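You operate a simulated robot arm through the tools that you are given. There is no shell and no other tool. Be economical: measure what you need, move in short steps, check, and stop when the job is done.

The job below is to be done with a simulated two-armed robot. You get a single attempt, and the scene is never put back.

Task
On the top of the mixing bench, fold the flat blue rag in half, so that its two short edges meet.
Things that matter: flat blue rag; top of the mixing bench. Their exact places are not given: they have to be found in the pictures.

The check looks at the end state, three seconds after you hand in, the way a careful person would. Anything else that was tipped, shoved, dropped, spilled or broken makes it a failure. Flat cloth is picked up by pressing the open fingertips on it (5 to 10 N) and closing them slowly along it; thin cloth reads only 2 to 8 mm in the jaws.

Robot
Two 7-joint arms with two-finger parallel grippers on one trunk, on a base that drives. Base frame: it is fixed to the floor where the robot stands at the start and does not move with it; the origin is under the middle of the robot, x ahead of it, y to its left, z up; the surface under the hand at the start is at about z = 0.8. Units: m, degrees, N and s.
The left shoulder is at the start at [0.068, 0.159, 1.12], the right one opposite. With the tool pointing down near the work surface each hand reaches from about 0.4 to 0.88 m from the robot's upright axis, wherever it stands, measured 20 degrees to its own side. Places, roughly: top of the mixing bench [0.6, 0.1, 0.8]. Payload 3.43 kg a hand.
The tool frame of a hand sits at the grasp point between the pads (the TCP): z along the fingers, y along the line on which they close. The tips reach 0.034 m beyond it. Largest opening 0.128 m; finger width 0.024, thickness 0.012; the body of the gripper, 0.048 by 0.13 m, starts 0.096 m behind the TCP.
Orientation is that of the tool frame in the base frame, as a unit quaternion [x, y, z, w]. With the fingers straight down and closing along the base's y, the tool's x points along the base's -x, its y along +y and its z along -z.

Tools
- The arms move only by the tool arm_command. It takes "left_series", "right_series" or both (then of equal length, played together; a hand with none holds still); each is a list of rows, each an object of numbers (a shift or turn left out is 0, a gripper value left out holds the last): "x", "y", "z": the shift along the tool's x, y, z in m; "rx", "ry", "rz": the turn, a rotation vector about the tool's x, y, z in degrees; "grip": the opening in per cent of the stroke, from 0 (shut) to 100 (fully open). In form: [{"x": .., "y": .., "z": .., "rx": .., "ry": .., "rz": .., "grip": ..}, ...]. A call has 1 to 12 rows; each row shifts and turns the commanded pose from where the row before left it, along the tool's axes as they then stand. Each row takes 0.2 s and may step no farther than 0.05 m and 8.6 degrees from the row before; otherwise, or with a gripper value out of range, the whole call is refused. Where a pose cannot be reached the arm comes as near as it can. A force on the tool above 40 N (or 10 N above the force at the start of the call, whichever is more), or a blocked arm, ends the call early, and 0.2 s more pass. Each finger travels about 0.153 m/s and halts on what it meets, pressing with about 25 N; the grip force reading is that of the motor and also rises with nothing between the fingers. The clock runs only during rows and for 0.2 s after the last one: add rows that do not move to give the fingers time. It gives the time, the measured TCP pose, the force on the tool (base axes), the opening and the grip force at its end, in the units of the frame above (readings bear some noise), with the torque about the TCP (base axes, N m) and any sound that the robot's microphone picked up, and new pictures: "show" is both (left out), scene, wrist or none (wrist: the cameras of the hands that moved).
- Cameras (640 x 400 px; columns grow to the right, rows downward): "scene" is now at [0.1208, 0.0004, 1.3344]; the picture's right is [0.16, -0.99, -0.00], its down [-0.75, -0.12, -0.65] and it looks along [0.64, 0.10, -0.76] (base axes); focal length 289 px, centre (320, 200). "left" rides on the left gripper at [0.076, 0.011, -0.16] in its tool frame; the picture's right is [-0.15, 0.99, 0.00], its down [-0.88, -0.13, -0.46] and it looks along [-0.45, -0.07, 0.89] (tool axes); focal length 234 px, centre (320, 200). "right" rides on the right gripper at [0.076, -0.011, -0.16] in its tool frame; the picture's right is [0.15, 0.99, 0.00], its down [-0.88, 0.13, -0.46] and it looks along [-0.45, 0.07, 0.89] (tool axes); focal length 234 px, centre (320, 200).
- slide_trunk(by): slides the trunk up (or, below 0, down) by that many m; the arms and the scene camera ride with it, the base frame stays. It gives what a move gives, with no picture.
- drive_base(legs): drives the robot by 1 to 6 legs, each [ahead, left, turn to the left] in m, m and degrees, along the robot's own axes; the way and the turn of a leg run together, so that a leg with both is an arc; at most 1.5 m and 180 degrees a leg. The arms and the cameras ride along, it lands a little off, and it stops where it bumps. It gives what a move gives, and a new picture of the scene camera.
- pan_tilt(pan, tilt): turns the head with the scene camera to pan (to the left, within 86 degrees either way) and tilt (down, from -29 to 69), counted from straight ahead of the robot. It gives what a move gives, and a new picture of the scene camera.
- point_at(camera, pixels): for up to 12 pixels [column, row] of the newest picture of that camera ("zoom" is the newest enlarged one), the place [x, y, z] in the base frame of the surface seen there, good to about 0.003 m, but the place of the scene camera against the robot may be out by one fixed shift of up to 0.012 m in any direction. It takes no simulated time.
- zoom(camera, box): a new picture of the part [left, top, right, bottom] of that camera's present view, enlarged. It takes no simulated time.
- sign_off(): hands the job in; it is judged then, once.

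Work in short steps. Measure before you move; look again where a grasp or a placing could have gone wrong, and mend it. You have 80 turns and 260 pictures in all, those below and enlarged ones among them. Open the grippers and draw the arms clear of the work before you hand the job in, unless the task says otherwise; then end with one line.

The tools are called after "Emit:" as name(argument=value, ...) on one line, values as JSON. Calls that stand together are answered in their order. arm_command: Moves the arms, as the interface text tells. Its arguments: {"type":"object","properties":{"left_series":{"type":"array","items":{"type":"object","properties":{"x":{"type":"number"},"y":{"type":"number"},"z":{"type":"number"},"rx":{"type":"number"},"ry":{"type":"number"},"rz":{"type":"number"},"grip":{"type":"number"}}}},"right_series":{"type":"array","items":{"type":"object","properties":{"x":{"type":"number"},"y":{"type":"number"},"z":{"type":"number"},"rx":{"type":"number"},"ry":{"type":"number"},"rz":{"type":"number"},"grip":{"type":"number"}}}},"show":{"type":"string","enum":["both","scene","wrist","none"]}},"required":[]} The other tools are called the same way: slide_trunk (by) slides the trunk up or down; drive_base (legs) drives the base; pan_tilt (pan, tilt) turns the head that bears the scene camera; point_at (camera, pixels) gives the place of the surface under pixels of a picture; zoom (camera, box) takes an enlarged picture of a part of a camera's view; sign_off () hands the job in.

At the start:

```text
time_s: 0.0
left_position: [0.6029, 0.3896, 0.9989]
left_tool_rot: [0.0, 1.0, 0.001, 0.001]
left_ft_force: [0.5, -0.2, -0.9]
left_ft_torque: [0.0, 0.05, -0.02]
left_gripper_width: 0.128
left_gripper_force: 0.0
right_position: [0.6715, -0.152, 0.9412]
right_tool_rot: [0.0, 1.0, 0.002, 0.001]
right_ft_force: [0.1, -0.7, 0.7]
right_ft_torque: [0.0, 0.04, 0.01]
right_gripper_width: 0.1279
right_gripper_force: 0.1
trunk travel left (down, up): [-0.6, 0.34]
robot x, y, heading: [0.0015, 0.0017, 0.1]
head pan, tilt: [9.0, 49.9]
```

scene: 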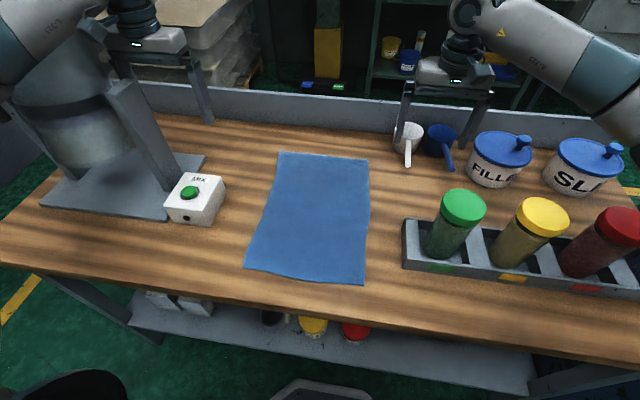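
right: 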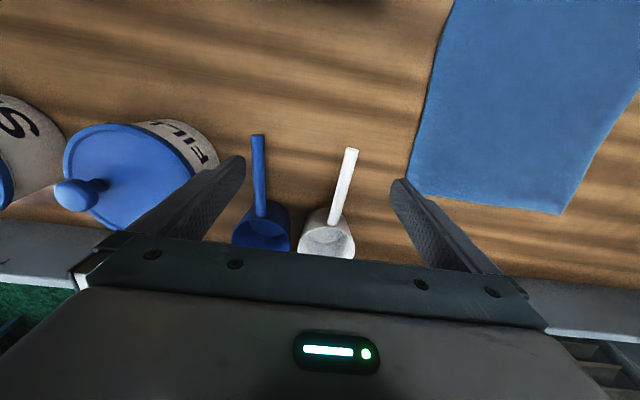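
left: 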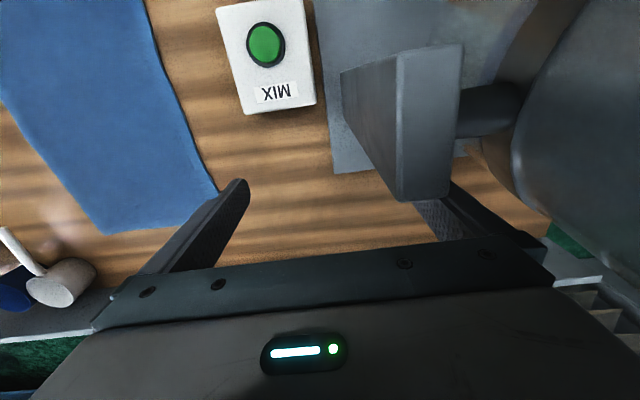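

The rag lies with corners near scene pixels (280,153), (368,159), (365,284), (246,267). I measure these corners and the bench around them.

Emit:
point_at(camera="scene", pixels=[[281, 154], [367, 160], [363, 283], [247, 266], [310, 215], [200, 200], [185, 220], [405, 268], [405, 225], [408, 160], [230, 150], [300, 295]])

Emit:
point_at(camera="right", pixels=[[411, 192], [560, 212], [448, 5]])

Emit:
point_at(camera="left", pixels=[[105, 232], [216, 196], [150, 5], [255, 110]])

```text
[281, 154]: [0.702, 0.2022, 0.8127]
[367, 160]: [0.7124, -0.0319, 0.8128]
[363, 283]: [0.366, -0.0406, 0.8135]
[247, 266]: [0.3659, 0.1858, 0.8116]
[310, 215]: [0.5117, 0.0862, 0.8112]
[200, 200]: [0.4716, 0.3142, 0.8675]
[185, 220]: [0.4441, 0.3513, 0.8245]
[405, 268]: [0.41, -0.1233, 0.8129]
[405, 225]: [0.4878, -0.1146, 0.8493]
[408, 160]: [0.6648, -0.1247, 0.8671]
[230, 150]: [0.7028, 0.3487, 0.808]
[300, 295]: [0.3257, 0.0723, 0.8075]
```

```text
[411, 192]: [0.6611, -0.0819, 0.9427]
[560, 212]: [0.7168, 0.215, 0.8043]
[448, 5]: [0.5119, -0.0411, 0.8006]
```

```text
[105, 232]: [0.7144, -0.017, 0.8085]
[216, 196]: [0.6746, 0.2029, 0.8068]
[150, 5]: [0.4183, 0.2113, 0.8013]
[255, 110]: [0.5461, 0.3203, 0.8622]
```

The rag covers about x 0.366–0.707, y −0.035–0.20, so its short edges are the near and far ones. I'll look closer at the left gripper next to the mixer and measure the back rail before moving anything.

Emit:
zoom(camera="scene", box=[0, 0, 240, 240])

Emit:
point_at(camera="scene", pixels=[[300, 103], [300, 135], [115, 100], [140, 90], [165, 205], [205, 120], [160, 160], [185, 40], [60, 90], [410, 127], [430, 135], [300, 303]])

Emit:
point_at(camera="left", pixels=[[400, 60], [455, 60], [430, 190], [350, 80], [245, 185], [440, 205]])

```text
1.67 times, centred on (120, 120) of scene
```

zoom: 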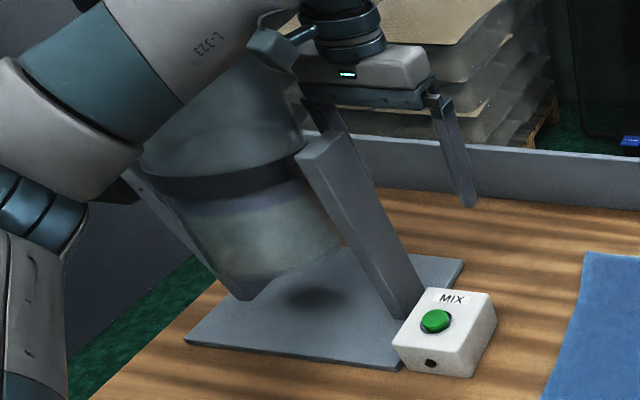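

```text
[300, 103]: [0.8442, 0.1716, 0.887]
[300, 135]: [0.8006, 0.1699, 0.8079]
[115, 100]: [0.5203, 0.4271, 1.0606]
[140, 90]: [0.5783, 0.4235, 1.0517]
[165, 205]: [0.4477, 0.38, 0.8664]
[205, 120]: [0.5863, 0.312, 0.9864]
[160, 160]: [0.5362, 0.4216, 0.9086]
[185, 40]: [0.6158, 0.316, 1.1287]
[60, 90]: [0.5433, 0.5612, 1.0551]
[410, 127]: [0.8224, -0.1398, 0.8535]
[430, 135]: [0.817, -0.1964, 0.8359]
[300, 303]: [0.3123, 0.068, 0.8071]
```

```text
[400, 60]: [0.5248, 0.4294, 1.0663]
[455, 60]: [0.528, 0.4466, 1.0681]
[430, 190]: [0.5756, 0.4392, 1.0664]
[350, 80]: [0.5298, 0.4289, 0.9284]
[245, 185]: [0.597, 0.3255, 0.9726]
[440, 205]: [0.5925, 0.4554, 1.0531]
```

The left hand's outer finger (y≈0.455) sits right beside the mixer post (x 0.52–0.58, y>0.42, top z 1.067), so I lift straight up first, then shift the hand inward. The right hand lifts a little too.

Emit:
arm_command(left_series=[{"z": -0.04}, {"z": -0.04}, {"z": -0.04}, {"z": -0.03}, {"y": -0.04}, {"y": -0.04}, {"y": -0.04}, {"y": -0.04}], right_series=[{"z": -0.03}, {"z": -0.03}, {"z": -0.03}, {"z": -0.03}, {"x": 0.0}, {"x": 0.02}, {"x": 0.02}, {"y": 0.02}], show="scene")

```text
time_s: 1.8
left_position: [0.6063, 0.2326, 1.1423]
left_tool_rot: [0.0, 1.0, 0.0, -0.003]
left_ft_force: [-0.1, -0.8, 0.5]
left_ft_torque: [0.0, 0.02, -0.01]
left_gripper_width: 0.128
left_gripper_force: 0.1
right_position: [0.6346, -0.1279, 1.0607]
right_tool_rot: [0.0, 1.0, -0.001, -0.001]
right_ft_force: [0.9, -0.7, 0.8]
right_ft_torque: [0.0, 0.03, 0.0]
right_gripper_width: 0.1279
right_gripper_force: 0.0
trunk travel left (down, up): [-0.6, 0.34]
robot x, y, heading: [-0.0013, 0.0021, -0.0]
head pan, tilt: [9.0, 49.9]
```

scene: 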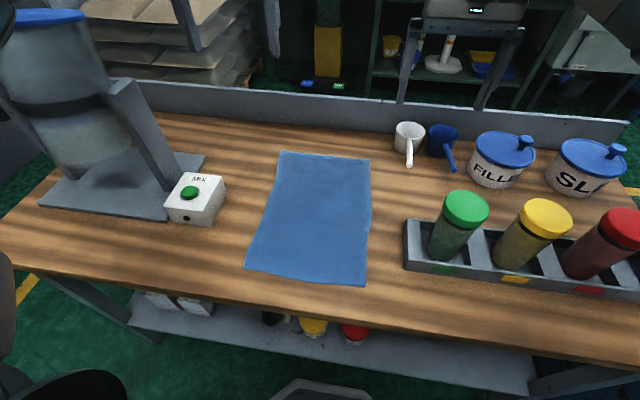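

Both hands are clear. I turn each by 90° so the fingers close along x with the cameras facing outward, and narrow the jaws to about 4 cm.

Emit:
arm_command(left_series=[{"rz": 8.18, "grip": 32}, {"rz": 8.18}, {"rz": 8.18}, {"rz": 8.18}, {"rz": 8.18}, {"rz": 8.18}, {"rz": 8.18}, {"rz": 8.18}, {"rz": 8.18}, {"rz": 8.18}, {"rz": 8.2}], right_series=[{"rz": -8.18, "grip": 32}, {"rz": -8.18}, {"rz": -8.18}, {"rz": -8.18}, {"rz": -8.18}, {"rz": -8.18}, {"rz": -8.18}, {"rz": -8.18}, {"rz": -8.18}, {"rz": -8.18}, {"rz": -8.2}], show="both")

```text
time_s: 4.2
left_position: [0.4384, 0.1329, 1.1068]
left_tool_rot: [0.706, 0.708, 0.0, 0.002]
left_ft_force: [0.6, -0.4, 0.0]
left_ft_torque: [-0.03, 0.0, 0.01]
left_gripper_width: 0.041
left_gripper_force: 0.0
left hand out of reach, approached as far as the arm can: row 7, 8, 9, 10, 11
right_position: [0.4778, -0.0416, 1.0517]
right_tool_rot: [-0.706, 0.708, -0.001, 0.001]
right_ft_force: [-0.1, 0.2, 0.0]
right_ft_torque: [-0.02, -0.04, -0.02]
right_gripper_width: 0.041
right_gripper_force: 0.0
right hand out of reach, approached as far as the arm can: row 8, 9, 10, 11
trunk travel left (down, up): [-0.6, 0.34]
robot x, y, heading: [-0.0001, 0.001, -0.1]
head pan, tilt: [9.0, 49.9]
```

scene: 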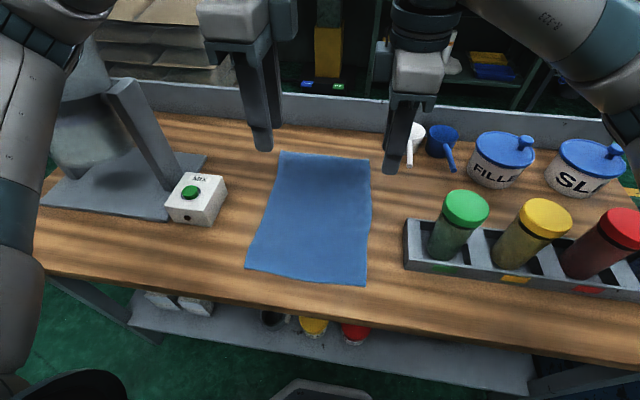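
right: 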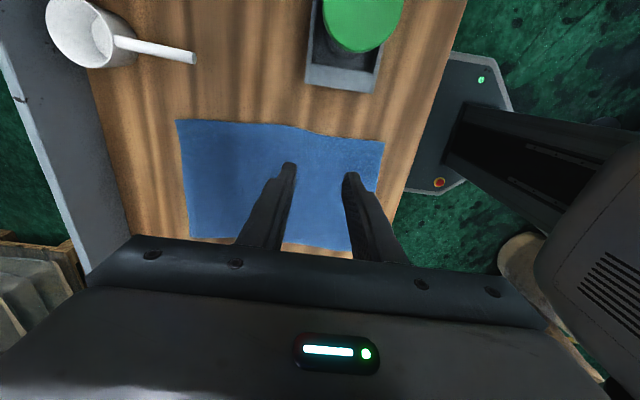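
left: 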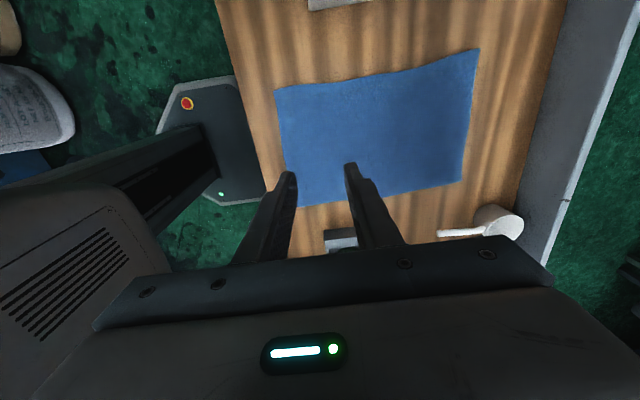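

Full 90° is outside the arms' range. Pinching the two far corners along their diagonals needs only 45°, so I turn back by half and see where the hands settle.

Emit:
arm_command(left_series=[{"rz": -7.5}, {"rz": -7.5}, {"rz": -7.5}, {"rz": -7.5}, {"rz": -7.5}, {"rz": -7.5}, {}], right_series=[{"rz": 7.5}, {"rz": 7.5}, {"rz": 7.5}, {"rz": 7.5}, {"rz": 7.5}, {"rz": 7.5}, {}], show="scene")

```text
time_s: 5.8
left_position: [0.4389, 0.1319, 1.1065]
left_tool_rot: [0.382, 0.924, 0.0, 0.0]
left_ft_force: [-0.2, -0.4, -0.2]
left_ft_torque: [-0.02, -0.01, -0.01]
left_gripper_width: 0.0408
left_gripper_force: 0.1
right_position: [0.4794, -0.0427, 1.0517]
right_tool_rot: [-0.382, 0.924, 0.0, -0.001]
right_ft_force: [-0.5, 0.3, 0.0]
right_ft_torque: [0.0, 0.02, -0.03]
right_gripper_width: 0.041
right_gripper_force: 0.0
trunk travel left (down, up): [-0.6, 0.34]
robot x, y, heading: [0.0022, 0.0043, 0.0]
head pan, tilt: [9.0, 49.9]
```

scene: 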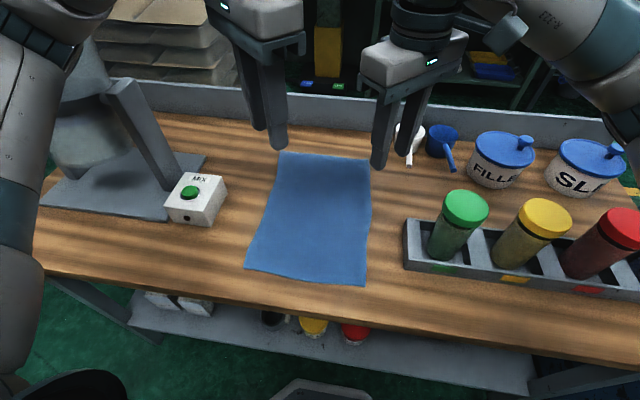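

Commanded pose follows the actual one. I back up 0.10 m so both the far edge (x≈0.70) and near edge (x≈0.37) are within reach.

Emit:
drive_base(legs=[[-0.1, 0, 0]])

Emit:
pan_tilt(pan=9, tilt=46)

```text
time_s: 7.0
left_position: [0.3395, 0.1327, 1.1068]
left_tool_rot: [0.383, 0.924, 0.0, 0.0]
left_ft_force: [0.1, 0.4, 0.2]
left_ft_torque: [-0.01, -0.04, 0.02]
left_gripper_width: 0.041
left_gripper_force: 0.0
right_position: [0.3805, -0.0414, 1.0515]
right_tool_rot: [-0.383, 0.924, -0.001, 0.0]
right_ft_force: [-0.8, 0.0, 0.3]
right_ft_torque: [-0.01, -0.04, -0.02]
right_gripper_width: 0.0412
right_gripper_force: 0.0
trunk travel left (down, up): [-0.6, 0.34]
robot x, y, heading: [-0.0996, -0.0025, 0.2]
head pan, tilt: [9.0, 49.9]
```

scene: 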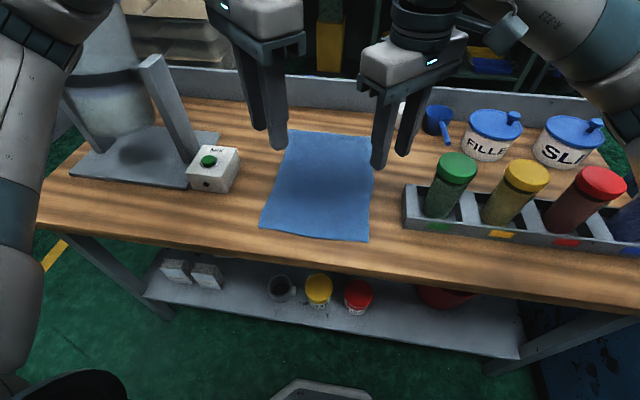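

```text
time_s: 7.6
left_position: [0.3392, 0.1318, 1.1068]
left_tool_rot: [0.383, 0.924, 0.0, 0.001]
left_ft_force: [-0.1, -0.3, -0.6]
left_ft_torque: [0.0, 0.0, 0.02]
left_gripper_width: 0.0411
left_gripper_force: 0.0
right_position: [0.3796, -0.042, 1.0518]
right_tool_rot: [-0.382, 0.924, 0.0, 0.0]
right_ft_force: [0.3, -1.0, -0.5]
right_ft_torque: [0.01, -0.01, 0.0]
right_gripper_width: 0.0412
right_gripper_force: 0.1
trunk travel left (down, up): [-0.6, 0.34]
robot x, y, heading: [-0.0976, -0.002, 0.2]
head pan, tilt: [9.0, 46.0]
```

scene: 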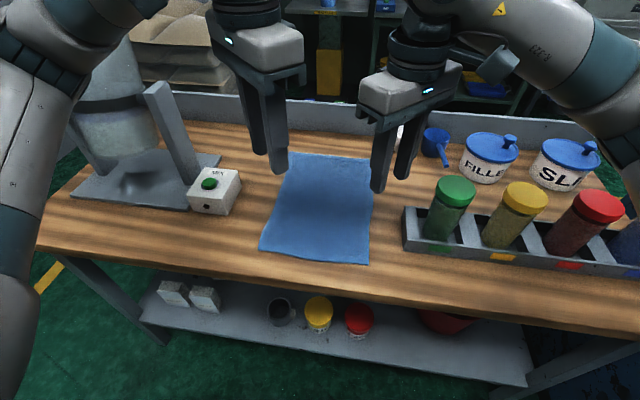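

Now I move both hands over the far corners (about (0.69, 0.185) and (0.695, −0.025)), staying at z≈0.97.

Emit:
arm_command(left_series=[{"x": -0.0233, "y": 0.0317, "z": 0.0144}, {"x": -0.0233, "y": 0.0317, "z": 0.0144}, {"x": -0.0233, "y": 0.0317, "z": 0.0144}, {"x": -0.0233, "y": 0.0317, "z": 0.0144}, {"x": -0.0233, "y": 0.0317, "z": 0.0144}, {"x": -0.0233, "y": 0.0317, "z": 0.0144}, {"x": -0.0233, "y": 0.0317, "z": 0.0144}, {"x": -0.0233, "y": 0.0317, "z": 0.0144}, {"x": -0.0233, "y": 0.0317, "z": 0.0144}, {}], right_series=[{"x": -0.0261, "y": -0.0234, "z": 0.009}, {"x": -0.0261, "y": -0.0234, "z": 0.009}, {"x": -0.0261, "y": -0.0234, "z": 0.009}, {"x": -0.0261, "y": -0.0234, "z": 0.009}, {"x": -0.0261, "y": -0.0234, "z": 0.009}, {"x": -0.0261, "y": -0.0234, "z": 0.009}, {"x": -0.0261, "y": -0.0234, "z": 0.009}, {"x": -0.0261, "y": -0.0234, "z": 0.009}, {"x": -0.0261, "y": -0.0234, "z": 0.009}, {}])

```text
time_s: 9.8
left_position: [0.5895, 0.1686, 1.0146]
left_tool_rot: [0.382, 0.924, 0.0, 0.0]
left_ft_force: [-0.5, -0.3, -0.1]
left_ft_torque: [0.01, -0.01, 0.01]
left_gripper_width: 0.0409
left_gripper_force: 0.2
left hand out of reach, approached as far as the arm can: row 7, 8, 9
right_position: [0.6244, -0.0265, 0.9892]
right_tool_rot: [-0.383, 0.924, 0.0, 0.0]
right_ft_force: [0.6, -0.5, -0.5]
right_ft_torque: [0.0, -0.02, -0.01]
right_gripper_width: 0.0408
right_gripper_force: 0.0
right hand out of reach, approached as far as the arm can: row 8, 9
trunk travel left (down, up): [-0.6, 0.34]
robot x, y, heading: [-0.0973, 0.0, -0.1]
head pan, tilt: [9.0, 46.0]
```

scene: 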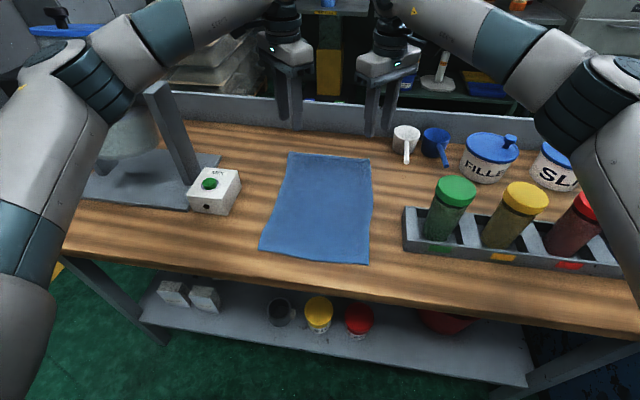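
right: 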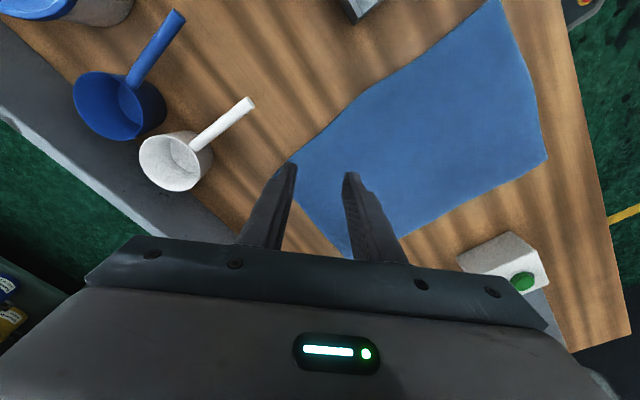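
left: 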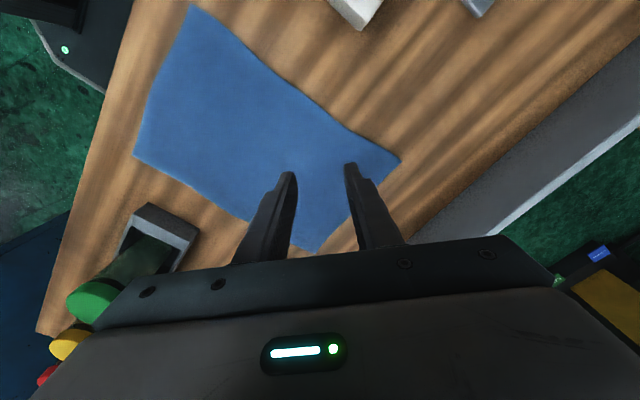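

Both hands stopped short (x≈0.59 and 0.62) at this yaw and height. I test whether being lower gives more reach.

Emit:
arm_command(left_series=[{"z": 0.04}, {"z": 0.03}, {"x": -0.02, "y": 0.03}, {"x": -0.02, "y": 0.03}, {"x": -0.02, "y": 0.03}, {}], right_series=[{"z": 0.03}, {"z": 0.02}, {"x": -0.025, "y": -0.025}, {"x": -0.025, "y": -0.025}, {}, {}], show="none")

```text
time_s: 11.2
left_position: [0.5894, 0.1681, 0.9423]
left_tool_rot: [0.383, 0.924, 0.0, 0.0]
left_ft_force: [-0.5, -0.7, 0.1]
left_ft_torque: [-0.01, 0.03, 0.02]
left_gripper_width: 0.0411
left_gripper_force: 0.2
left hand out of reach, approached as far as the arm can: row 3, 4, 5
right_position: [0.6236, -0.0274, 0.9395]
right_tool_rot: [-0.382, 0.924, 0.0, -0.001]
right_ft_force: [0.5, -0.8, -0.3]
right_ft_torque: [0.0, 0.01, -0.01]
right_gripper_width: 0.041
right_gripper_force: 0.1
right hand out of reach, approached as far as the arm can: row 3, 4
trunk travel left (down, up): [-0.6, 0.34]
robot x, y, heading: [-0.1032, -0.0012, -0.1]
head pan, tilt: [9.0, 46.0]
```

The limit is yaw-dependent, not height. I drive forward by 0.10 m again, bringing the hands to the corners; later I can drive back while carrying if needed.

Emit:
drive_base(legs=[[0.1, 0, 0]])

Emit:
arm_command(right_series=[{"x": 0.012, "y": 0.012}, {}], left_series=[{}, {}], show="both")

```text
time_s: 12.3
left_position: [0.687, 0.1687, 0.9432]
left_tool_rot: [0.382, 0.924, 0.001, 0.0]
left_ft_force: [0.3, -0.3, 1.2]
left_ft_torque: [-0.01, 0.04, -0.01]
left_gripper_width: 0.0412
left_gripper_force: 0.1
right_position: [0.7211, -0.0272, 0.9396]
right_tool_rot: [-0.383, 0.924, 0.0, 0.0]
right_ft_force: [0.3, -0.7, 0.0]
right_ft_torque: [-0.01, 0.0, 0.0]
right_gripper_width: 0.041
right_gripper_force: 0.1
trunk travel left (down, up): [-0.6, 0.34]
robot x, y, heading: [-0.0035, 0.0009, -0.3]
head pan, tilt: [9.0, 46.0]
```

scene: 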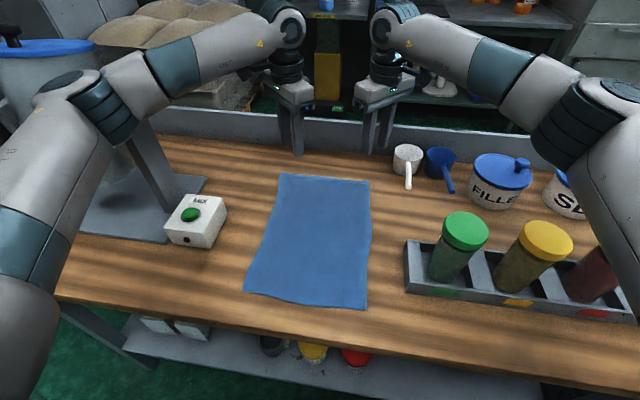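

```text
time_s: 12.9
left_position: [0.6863, 0.1691, 0.9413]
left_tool_rot: [0.382, 0.924, -0.001, 0.0]
left_ft_force: [0.6, 1.1, 0.8]
left_ft_torque: [-0.02, 0.02, 0.02]
left_gripper_width: 0.0407
left_gripper_force: 0.0
right_position: [0.7036, -0.0279, 0.938]
right_tool_rot: [-0.383, 0.924, 0.0, -0.001]
right_ft_force: [-0.3, -0.8, 0.3]
right_ft_torque: [-0.02, 0.01, -0.02]
right_gripper_width: 0.0413
right_gripper_force: 0.2
trunk travel left (down, up): [-0.6, 0.34]
robot x, y, heading: [-0.0041, -0.0016, 0.0]
head pan, tilt: [9.0, 46.0]
```

scene: 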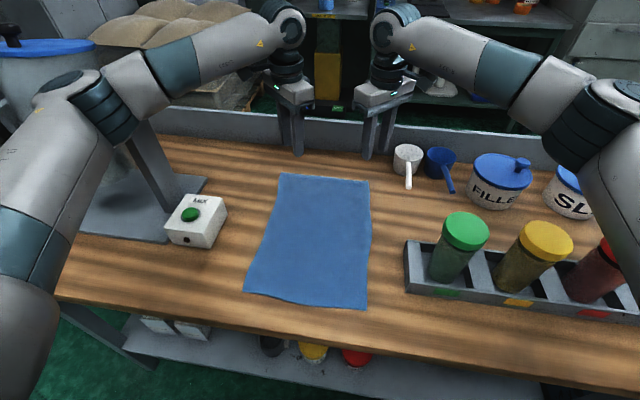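
right: 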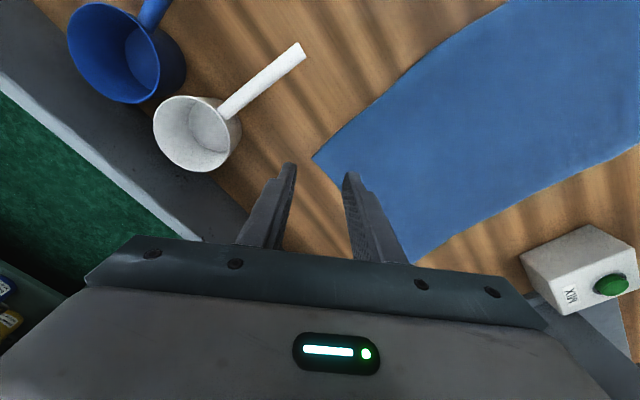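
left: 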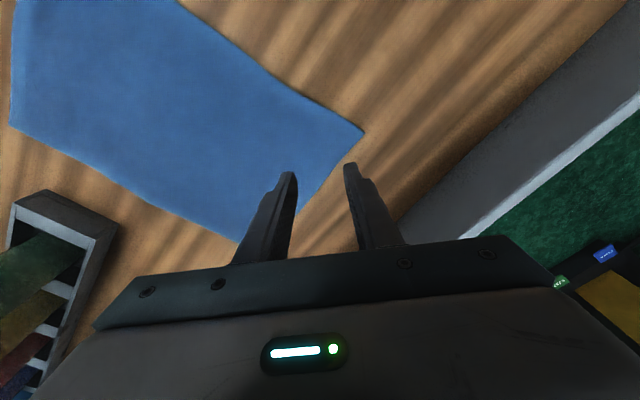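

Right-wrist view shows the far-right corner at (313,158); left-wrist view shows the far-left corner at (363,132). I measure them, plus the short edge between and near corners.

Emit:
point_at(camera="right", pixels=[[314, 159], [320, 161], [411, 262], [406, 75], [630, 150]])

Emit:
point_at(camera="left", pixels=[[362, 132], [355, 133], [239, 241], [13, 126], [182, 3]])

Emit:
point_at(camera="scene", pixels=[[281, 175], [368, 182], [365, 307], [246, 291], [325, 178], [299, 150]])

```text
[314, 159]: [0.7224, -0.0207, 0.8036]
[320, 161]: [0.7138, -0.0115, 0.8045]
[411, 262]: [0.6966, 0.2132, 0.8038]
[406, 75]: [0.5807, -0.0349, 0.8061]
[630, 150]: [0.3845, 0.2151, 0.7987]
```

```text
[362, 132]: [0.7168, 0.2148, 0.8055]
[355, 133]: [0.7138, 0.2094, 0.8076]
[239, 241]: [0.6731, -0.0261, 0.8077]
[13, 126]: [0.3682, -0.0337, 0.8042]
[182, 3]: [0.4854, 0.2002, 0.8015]
```

```text
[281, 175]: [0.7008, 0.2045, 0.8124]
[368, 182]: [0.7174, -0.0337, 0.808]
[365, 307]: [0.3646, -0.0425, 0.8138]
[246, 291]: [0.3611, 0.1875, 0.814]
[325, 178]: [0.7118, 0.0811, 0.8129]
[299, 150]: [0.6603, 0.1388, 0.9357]
```

True corners (wrist views agree): far-right ≈(0.722,−0.021), far-left ≈(0.717,0.215), table z≈0.803. I place each TCP 12 mm inside its corner and come down to TCP z≈0.87.

Emit:
arm_command(left_series=[{"x": 0.004, "y": 0.014, "z": 0.02}, {"x": 0.004, "y": 0.014, "z": 0.025}, {"x": 0.003, "y": 0.014, "z": 0.026}, {}], right_series=[{"x": -0.006, "y": 0.001, "z": 0.02}, {"x": -0.006, "y": 0.001, "z": 0.024}, {"x": -0.006, "y": 0.002, "z": 0.024}, {}], show="wrist")

```text
time_s: 13.9
left_position: [0.6895, 0.1719, 0.9363]
left_tool_rot: [0.382, 0.924, 0.0, 0.0]
left_ft_force: [0.9, -0.2, 0.5]
left_ft_torque: [0.02, 0.02, 0.0]
left_gripper_width: 0.0412
left_gripper_force: 0.1
left hand out of reach, approached as far as the arm can: row 1, 2, 3
right_position: [0.7132, -0.0128, 0.8719]
right_tool_rot: [-0.383, 0.924, 0.0, 0.001]
right_ft_force: [0.6, 0.3, 0.5]
right_ft_torque: [0.0, -0.01, 0.0]
right_gripper_width: 0.0411
right_gripper_force: 0.0
trunk travel left (down, up): [-0.6, 0.34]
robot x, y, heading: [-0.0017, 0.0024, 0.3]
head pan, tilt: [9.0, 46.0]
```

right: 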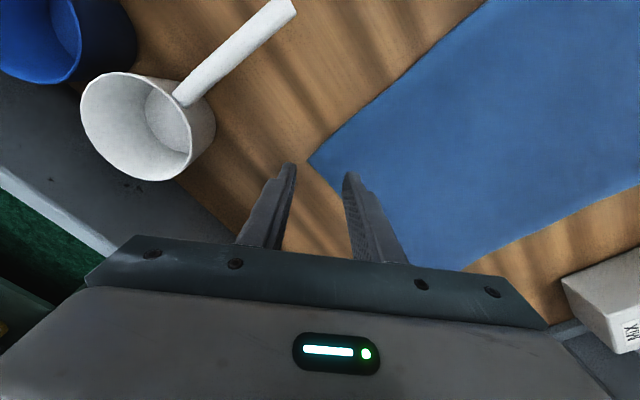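
left: 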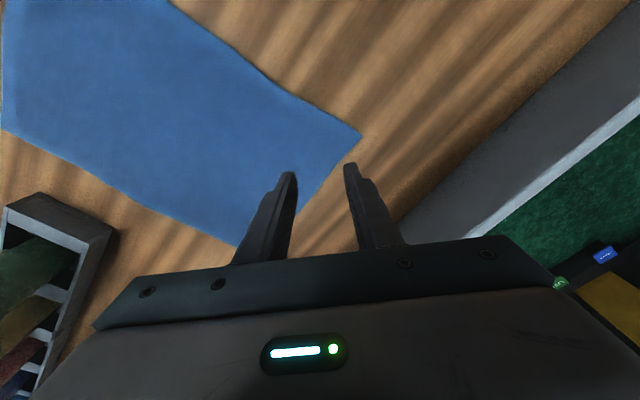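

The left hand is blocked by its yaw limit; the right is in place. I cut the left yaw to 30° and then move it along.

Emit:
arm_command(left_series=[{"rz": -7.5}, {"rz": -7.5}, {"y": 0.013, "z": 0.022}, {"y": 0.013, "z": 0.022}, {"y": 0.0135, "z": 0.022}, {}], show="wrist")

```text
time_s: 15.3
left_position: [0.7073, 0.2081, 0.8693]
left_tool_rot: [0.259, 0.966, 0.0, 0.0]
left_ft_force: [-0.9, 0.3, -0.6]
left_ft_torque: [0.0, 0.03, 0.0]
left_gripper_width: 0.0409
left_gripper_force: 0.0
right_position: [0.7127, -0.0147, 0.8734]
right_tool_rot: [-0.383, 0.924, 0.001, 0.001]
right_ft_force: [-0.1, 0.1, -0.1]
right_ft_torque: [0.0, 0.02, -0.01]
right_gripper_width: 0.041
right_gripper_force: 0.0
trunk travel left (down, up): [-0.6, 0.34]
robot x, y, heading: [-0.0021, -0.0025, -0.0]
head pan, tilt: [9.0, 46.0]
```

left: 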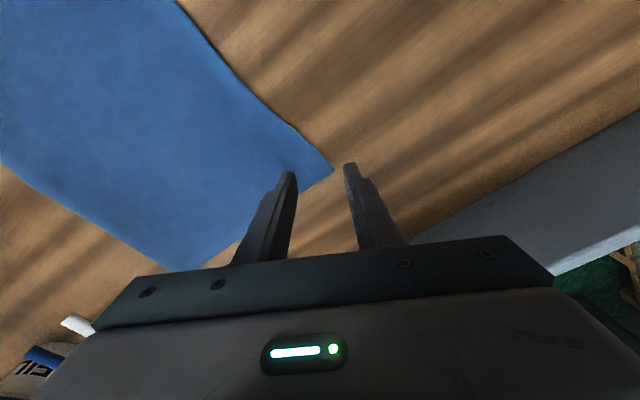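

Both are near their corners: left corner at (333,170), right at (308,159). I re-measure before descending.

Emit:
point_at(camera="left", pixels=[[330, 169], [310, 160], [340, 178], [205, 264]])

Emit:
point_at(camera="right", pixels=[[311, 159], [330, 160], [303, 165]])

```text
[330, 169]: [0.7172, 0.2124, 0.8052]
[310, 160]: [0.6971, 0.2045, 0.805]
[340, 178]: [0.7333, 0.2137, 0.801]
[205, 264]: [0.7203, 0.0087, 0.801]
```

```text
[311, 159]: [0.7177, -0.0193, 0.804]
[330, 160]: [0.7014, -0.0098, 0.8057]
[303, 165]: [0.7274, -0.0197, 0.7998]
```

Corners confirmed at ≈(0.718,0.214) and ≈(0.721,−0.021). I shift both hands 4 mm further in and come down to just above the cloth.

Emit:
arm_command(left_series=[{"y": -0.004, "z": 0.01}, {"z": 0.01}, {"z": 0.007}, {}], right_series=[{"y": 0.004, "z": 0.012}, {"z": 0.012}, {"z": 0.007}, {}], show="none")

```text
time_s: 16.3
left_position: [0.7038, 0.2004, 0.847]
left_tool_rot: [0.259, 0.966, 0.002, 0.001]
left_ft_force: [0.1, 0.2, -0.3]
left_ft_torque: [-0.05, -0.02, 0.02]
left_gripper_width: 0.0409
left_gripper_force: 0.0
right_position: [0.7073, -0.0127, 0.8437]
right_tool_rot: [-0.383, 0.924, 0.002, 0.003]
right_ft_force: [0.0, -0.4, 0.1]
right_ft_torque: [0.02, -0.03, 0.0]
right_gripper_width: 0.0411
right_gripper_force: 0.1
trunk travel left (down, up): [-0.6, 0.34]
robot x, y, heading: [-0.0027, 0.0014, 0.2]
head pan, tilt: [9.0, 46.0]
```

No contact yet; I lower in 2 mm rows, watching the force.

Emit:
arm_command(left_series=[{"z": 0.003}, {"z": 0.003}, {"z": 0.002}, {}], right_series=[{"z": 0.002}, {"z": 0.002}, {"z": 0.001}, {}], show="wrist")

```text
time_s: 17.3
left_position: [0.7045, 0.2001, 0.8389]
left_tool_rot: [0.258, 0.966, 0.003, 0.002]
left_ft_force: [0.1, -0.5, 0.4]
left_ft_torque: [-0.05, 0.02, -0.01]
left_gripper_width: 0.0412
left_gripper_force: 0.0
right_position: [0.7075, -0.0132, 0.8395]
right_tool_rot: [-0.383, 0.924, 0.002, 0.003]
right_ft_force: [0.4, -0.3, -0.1]
right_ft_torque: [-0.01, 0.04, 0.03]
right_gripper_width: 0.0411
right_gripper_force: 0.0
trunk travel left (down, up): [-0.6, 0.34]
robot x, y, heading: [-0.0024, -0.0017, -0.2]
head pan, tilt: [9.0, 46.0]
```

right: 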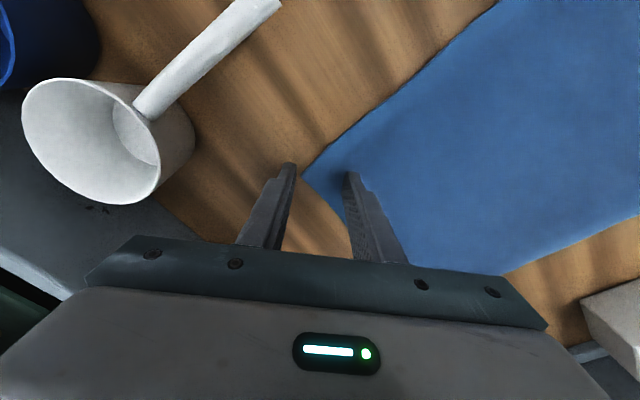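
left: 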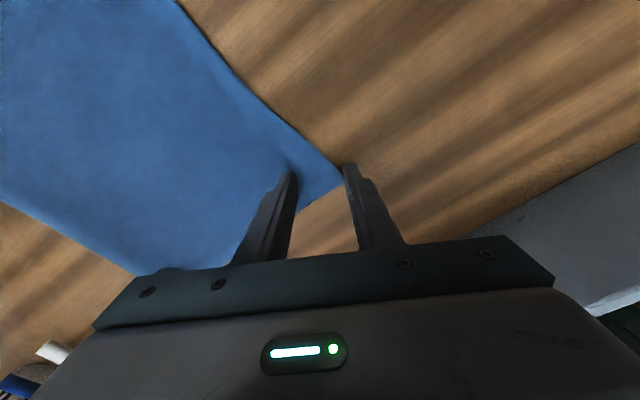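

Tips hover right at the cloth, with the corners between the fingers. I press down by further 1 mm steps.

Emit:
arm_command(left_series=[{"z": 0.001}, {"z": 0.001}, {"z": 0.001}, {}], right_series=[{"z": 0.001}, {"z": 0.001}, {"z": 0.001}, {}], show="none")

```text
time_s: 18.3
left_position: [0.7032, 0.2002, 0.8362]
left_tool_rot: [0.26, 0.966, 0.002, 0.002]
left_ft_force: [-3.7, 1.5, 14.5]
left_ft_torque: [-0.25, 0.3, -0.08]
left_gripper_width: 0.041
left_gripper_force: 0.6
right_position: [0.7089, -0.0127, 0.8357]
right_tool_rot: [-0.383, 0.924, 0.002, 0.004]
right_ft_force: [0.2, 0.6, 11.9]
right_ft_torque: [0.24, 0.21, 0.01]
right_gripper_width: 0.041
right_gripper_force: 0.0
trunk travel left (down, up): [-0.6, 0.34]
robot x, y, heading: [0.0009, -0.001, 0.2]
head pan, tilt: [9.0, 46.0]
```

Contact at 14.5 N and 11.9 N, a bit over; I ease up 0.5 mm and close slowly.

Emit:
arm_command(left_series=[{"z": -0.0006}, {"grip": 28}, {"grip": 24}, {"grip": 20}, {"grip": 16}, {"grip": 12}, {"grip": 8}, {"grip": 4}, {"grip": 0}, {}, {}], right_series=[{"z": -0.0004}, {"grip": 28}, {"grip": 24}, {"grip": 20}, {"grip": 16}, {"grip": 12}, {"grip": 8}, {"grip": 4}, {"grip": 0}, {}, {}], show="both")

```text
time_s: 20.7
left_position: [0.7035, 0.1993, 0.8381]
left_tool_rot: [0.261, 0.965, 0.002, 0.002]
left_ft_force: [-1.4, -17.5, 15.1]
left_ft_torque: [-0.66, 0.12, 0.06]
left_gripper_width: 0.0047
left_gripper_force: 24.7
right_position: [0.707, -0.0124, 0.8368]
right_tool_rot: [-0.382, 0.924, 0.003, 0.003]
right_ft_force: [-5.0, 15.1, 18.1]
right_ft_torque: [0.64, 0.32, -0.03]
right_gripper_width: 0.0043
right_gripper_force: 25.0
trunk travel left (down, up): [-0.6, 0.34]
robot x, y, heading: [-0.0006, 0.0003, 0.1]
head pan, tilt: [9.0, 46.0]
```

scene: 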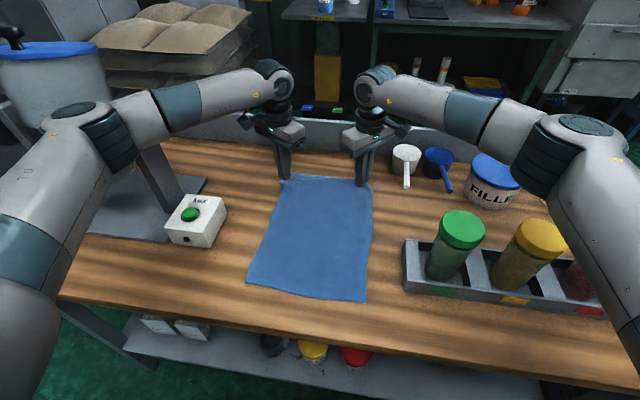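
right: 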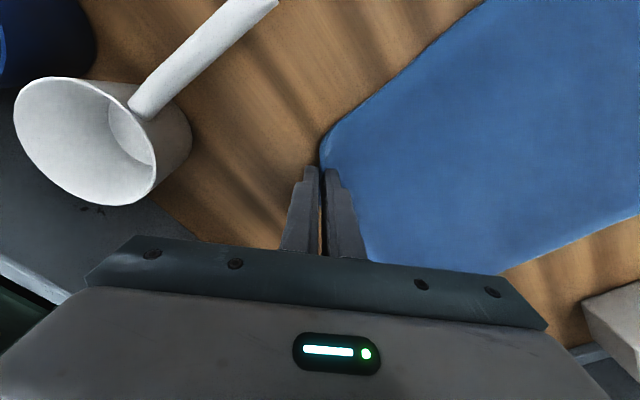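
left: 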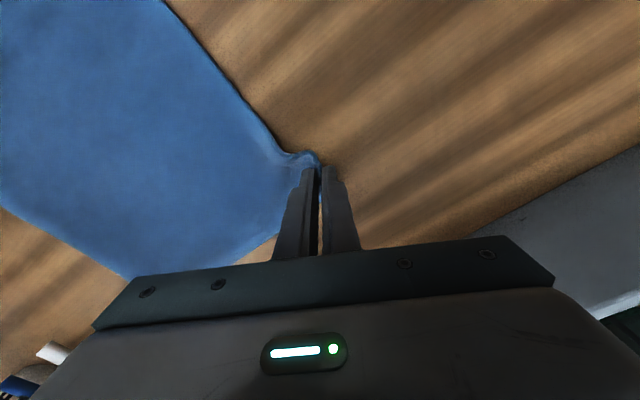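

Both jaws read ~4.5 mm: cloth is held. I lift 4 cm with a small move toward the robot and check.

Emit:
arm_command(left_series=[{"z": -0.01}, {"z": -0.01}, {"x": 0.0043, "y": -0.0025, "z": -0.01}, {"x": 0.0043, "y": -0.0025, "z": -0.01}, {}], right_series=[{"z": -0.01}, {"z": -0.01}, {"x": 0.0035, "y": 0.0035, "z": -0.01}, {"x": 0.0035, "y": 0.0035, "z": -0.01}, {}], show="both")

```text
time_s: 21.9
left_position: [0.6965, 0.2045, 0.8744]
left_tool_rot: [0.258, 0.966, 0.002, 0.002]
left_ft_force: [0.4, -9.2, -0.3]
left_ft_torque: [-0.33, -0.04, -0.03]
left_gripper_width: 0.0039
left_gripper_force: 25.6
right_position: [0.7001, -0.0092, 0.8735]
right_tool_rot: [-0.383, 0.924, 0.0, 0.0]
right_ft_force: [-1.1, 8.5, -0.3]
right_ft_torque: [0.33, 0.02, 0.0]
right_gripper_width: 0.004
right_gripper_force: 24.9
trunk travel left (down, up): [-0.6, 0.34]
robot x, y, heading: [0.0009, -0.0013, -0.2]
head pan, tilt: [9.0, 46.0]
```

scene: 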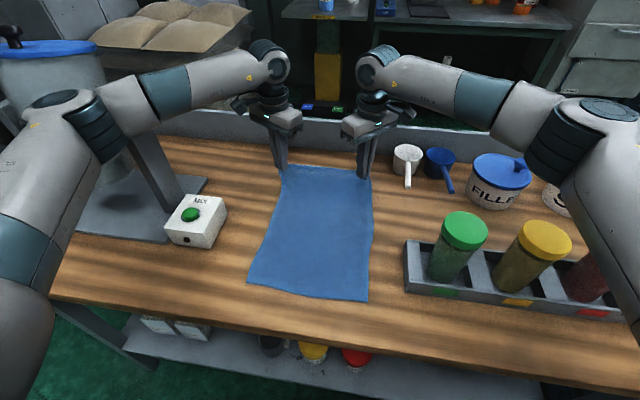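
right: 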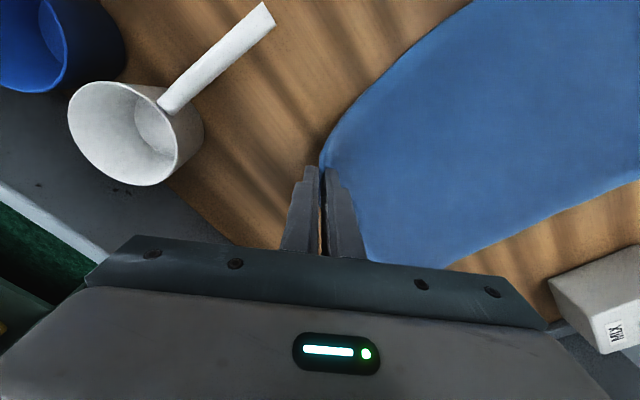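
left: 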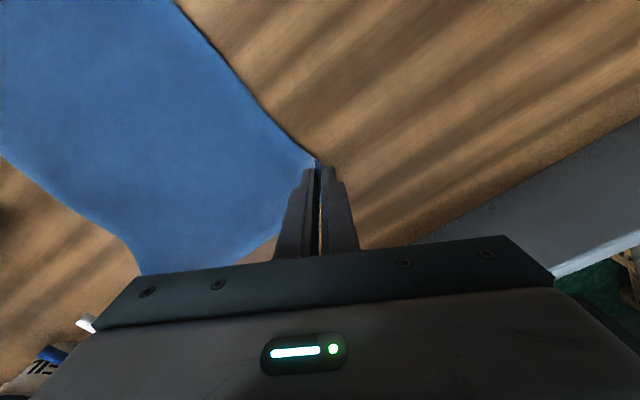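

The rag's far edge rises, held by both corners; there is 9 N of sideways tension between hands, so I bring them slightly together while carrying along an arc to mid-rag.

Emit:
arm_command(left_series=[{"x": 0.0207, "y": -0.0142, "z": -0.018}, {"x": 0.0207, "y": -0.0142, "z": -0.018}, {"x": 0.0207, "y": -0.0142, "z": -0.018}, {"x": 0.0207, "y": -0.0142, "z": -0.016}, {"x": 0.0207, "y": -0.0142, "z": -0.014}, {"x": 0.0207, "y": -0.0142, "z": -0.01}, {}], right_series=[{"x": 0.0179, "y": 0.0175, "z": -0.018}, {"x": 0.0179, "y": 0.0175, "z": -0.018}, {"x": 0.0179, "y": 0.0175, "z": -0.018}, {"x": 0.0179, "y": 0.0175, "z": -0.016}, {"x": 0.0179, "y": 0.0175, "z": -0.014}, {"x": 0.0179, "y": 0.0175, "z": -0.01}, {}], show="both")

```text
time_s: 23.5
left_position: [0.5469, 0.1949, 0.9656]
left_tool_rot: [0.258, 0.966, 0.0, -0.001]
left_ft_force: [0.4, -1.2, -0.7]
left_ft_torque: [-0.05, -0.01, -0.01]
left_gripper_width: 0.0033
left_gripper_force: 24.5
right_position: [0.5514, -0.0107, 0.9672]
right_tool_rot: [-0.383, 0.924, 0.0, -0.001]
right_ft_force: [-0.5, 1.7, -0.5]
right_ft_torque: [0.07, 0.03, 0.01]
right_gripper_width: 0.0039
right_gripper_force: 25.2
trunk travel left (down, up): [-0.6, 0.34]
robot x, y, heading: [0.001, -0.0023, -0.1]
head pan, tilt: [9.0, 46.0]
```

scene: 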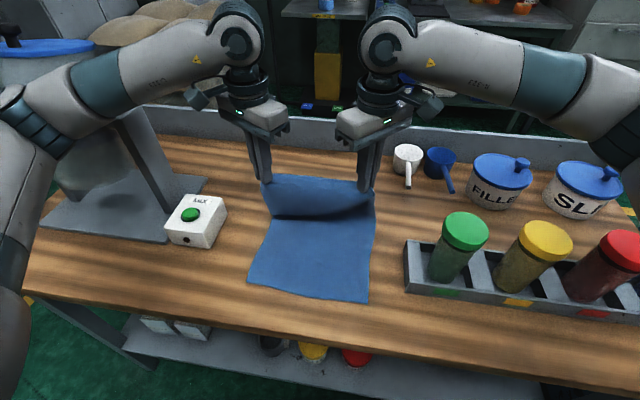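
right: 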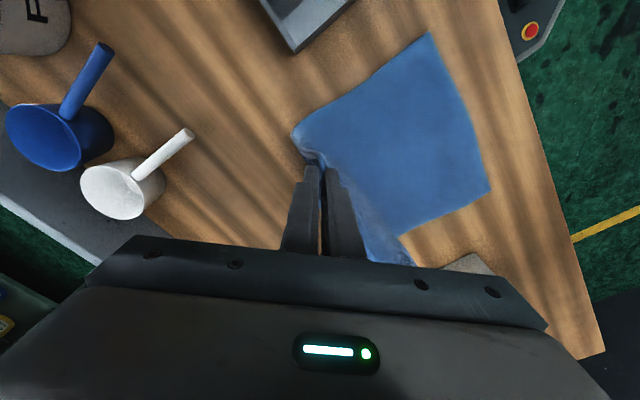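
left: 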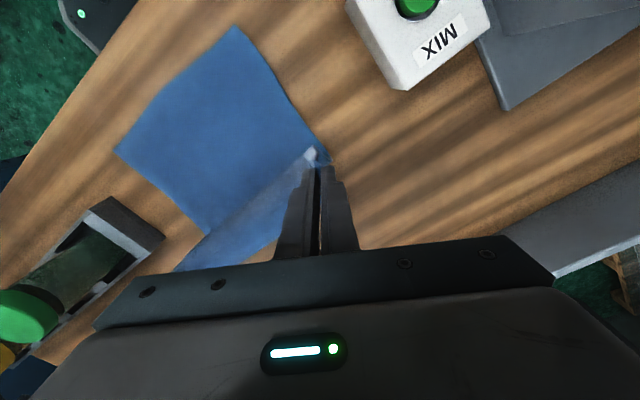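

The fold is forming well, with the far half raised. I measure the near corners, visible at left-cam (237,30),(119,150) and right-cam (430,35),(488,187).

Emit:
point_at(camera="left", pixels=[[236, 32], [121, 150], [180, 90]])

Emit:
point_at(camera="right", pixels=[[428, 37], [486, 186], [460, 110]])

Emit:
zoom(camera="scene", box=[210, 130, 420, 310])

```text
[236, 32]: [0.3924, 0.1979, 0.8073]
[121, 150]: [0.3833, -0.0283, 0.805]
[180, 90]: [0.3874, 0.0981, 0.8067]
```

```text
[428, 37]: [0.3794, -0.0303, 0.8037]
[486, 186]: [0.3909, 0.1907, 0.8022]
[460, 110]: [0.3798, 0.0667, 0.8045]
```

```text
2.22 times, centred on (315, 220) of scene
```

zoom: 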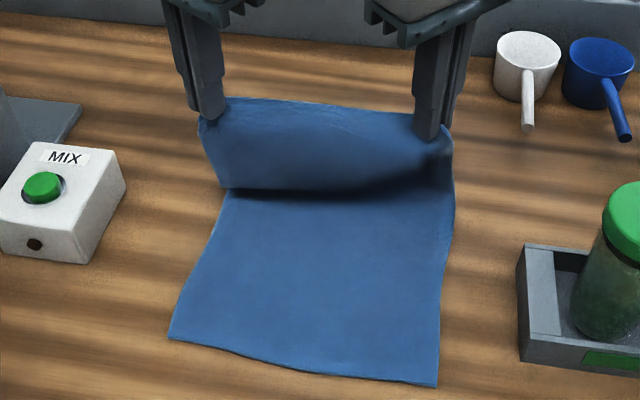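

Near corners are at ≈(0.390,0.197) and ≈(0.379,−0.032). I carry the held edge on toward them, lowering to about 4 cm above the bench.

Emit:
arm_command(left_series=[{"x": 0.0165, "y": -0.0106}, {"x": 0.0165, "y": -0.0106, "z": 0.005}, {"x": 0.0165, "y": -0.0106, "z": 0.01}, {"x": 0.0165, "y": -0.0106, "z": 0.012}, {"x": 0.0165, "y": -0.0106, "z": 0.015}, {"x": 0.0165, "y": -0.0106, "z": 0.015}, {"x": 0.0165, "y": -0.0106, "z": 0.015}, {"x": 0.0165, "y": -0.0106, "z": 0.015}, {}], right_series=[{"x": 0.0158, "y": 0.0138}, {"x": 0.0158, "y": 0.0138, "z": 0.005}, {"x": 0.0158, "y": 0.0138, "z": 0.01}, {"x": 0.0158, "y": 0.0138, "z": 0.012}, {"x": 0.0158, "y": 0.0138, "z": 0.015}, {"x": 0.0158, "y": 0.0138, "z": 0.015}, {"x": 0.0158, "y": 0.0138, "z": 0.015}, {"x": 0.0158, "y": 0.0138, "z": 0.015}, {}], show="both")

```text
time_s: 25.5
left_position: [0.3892, 0.1853, 0.8793]
left_tool_rot: [0.258, 0.966, 0.0, 0.0]
left_ft_force: [0.7, -3.3, -0.3]
left_ft_torque: [-0.12, 0.01, -0.02]
left_gripper_width: 0.0035
left_gripper_force: 25.1
right_position: [0.3835, -0.022, 0.8795]
right_tool_rot: [-0.383, 0.924, 0.0, 0.0]
right_ft_force: [-0.1, 2.4, 0.3]
right_ft_torque: [0.1, -0.01, 0.01]
right_gripper_width: 0.0037
right_gripper_force: 25.2
trunk travel left (down, up): [-0.6, 0.34]
robot x, y, heading: [-0.0001, -0.0001, -0.1]
head pan, tilt: [9.0, 46.0]
```

scene: 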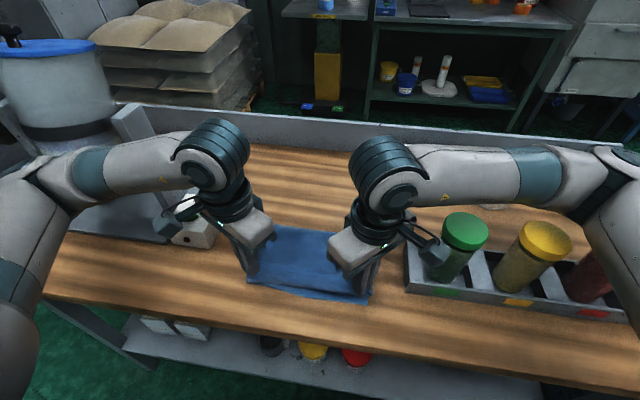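
right: 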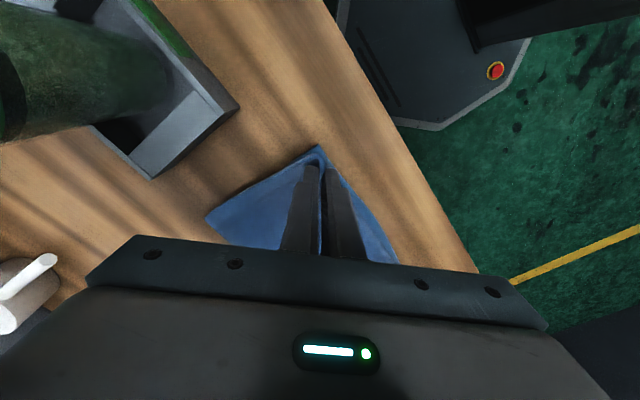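
left: 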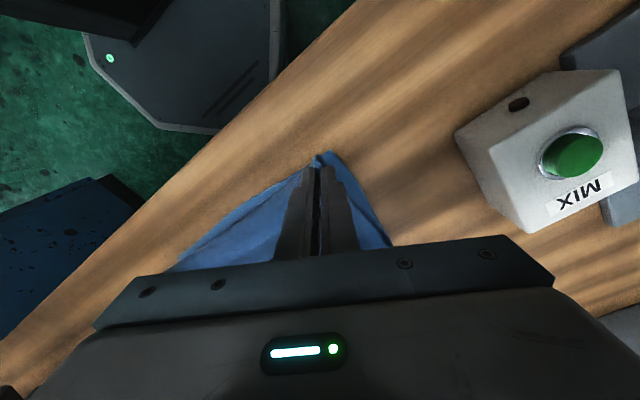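

Hands are above the near corners; I zoom to see how the edge hangs.

Emit:
zoom(camera="scene", box=[210, 200, 410, 325])

Emit:
zoom(camera="left", box=[160, 100, 440, 275])

Emit:
zoom(camera="right", box=[180, 100, 460, 275])

```text
3.20 times, centred on (310, 262) of scene
```

zoom: 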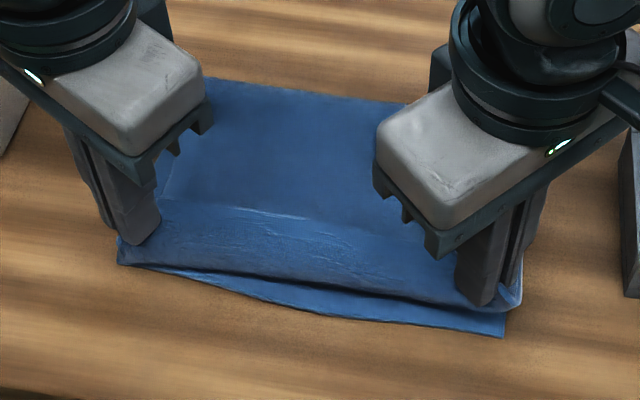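

```text
2.29 times, centred on (300, 188) of left
```

zoom: 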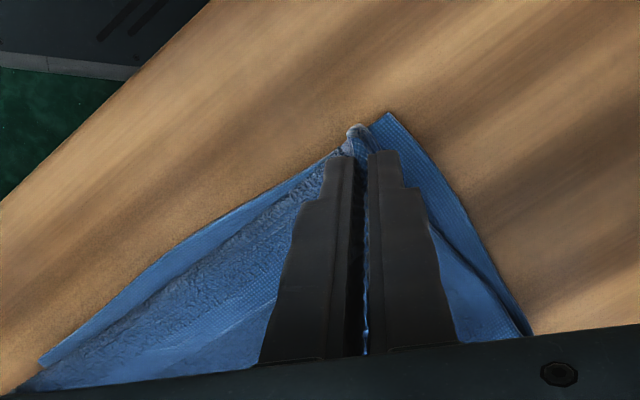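

```text
2.29 times, centred on (320, 188) of right
```

zoom: 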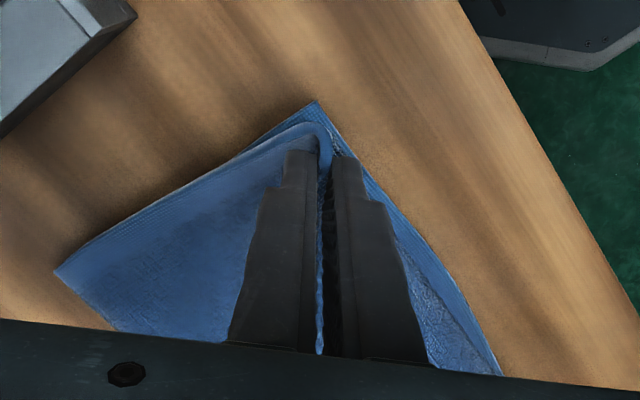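

The free edge droops toward the near side over the lower layer. I measure where the upper strip edge and lower near edge lie now.

Emit:
point_at(camera="zoom", pixels=[[330, 115], [310, 104], [100, 270]])

Emit:
point_at(camera="scene", pixels=[[300, 266], [300, 284], [300, 289], [300, 293], [280, 283], [340, 291], [340, 297], [300, 230]])

```text
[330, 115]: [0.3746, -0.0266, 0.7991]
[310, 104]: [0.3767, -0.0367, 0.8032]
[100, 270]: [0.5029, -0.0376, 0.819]
```

```text
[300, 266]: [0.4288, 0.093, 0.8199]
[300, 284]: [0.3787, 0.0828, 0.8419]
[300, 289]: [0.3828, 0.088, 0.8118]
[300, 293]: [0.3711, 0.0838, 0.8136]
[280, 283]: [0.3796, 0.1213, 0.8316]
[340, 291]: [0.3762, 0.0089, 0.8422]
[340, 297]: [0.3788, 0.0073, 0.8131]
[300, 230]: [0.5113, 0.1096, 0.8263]
```

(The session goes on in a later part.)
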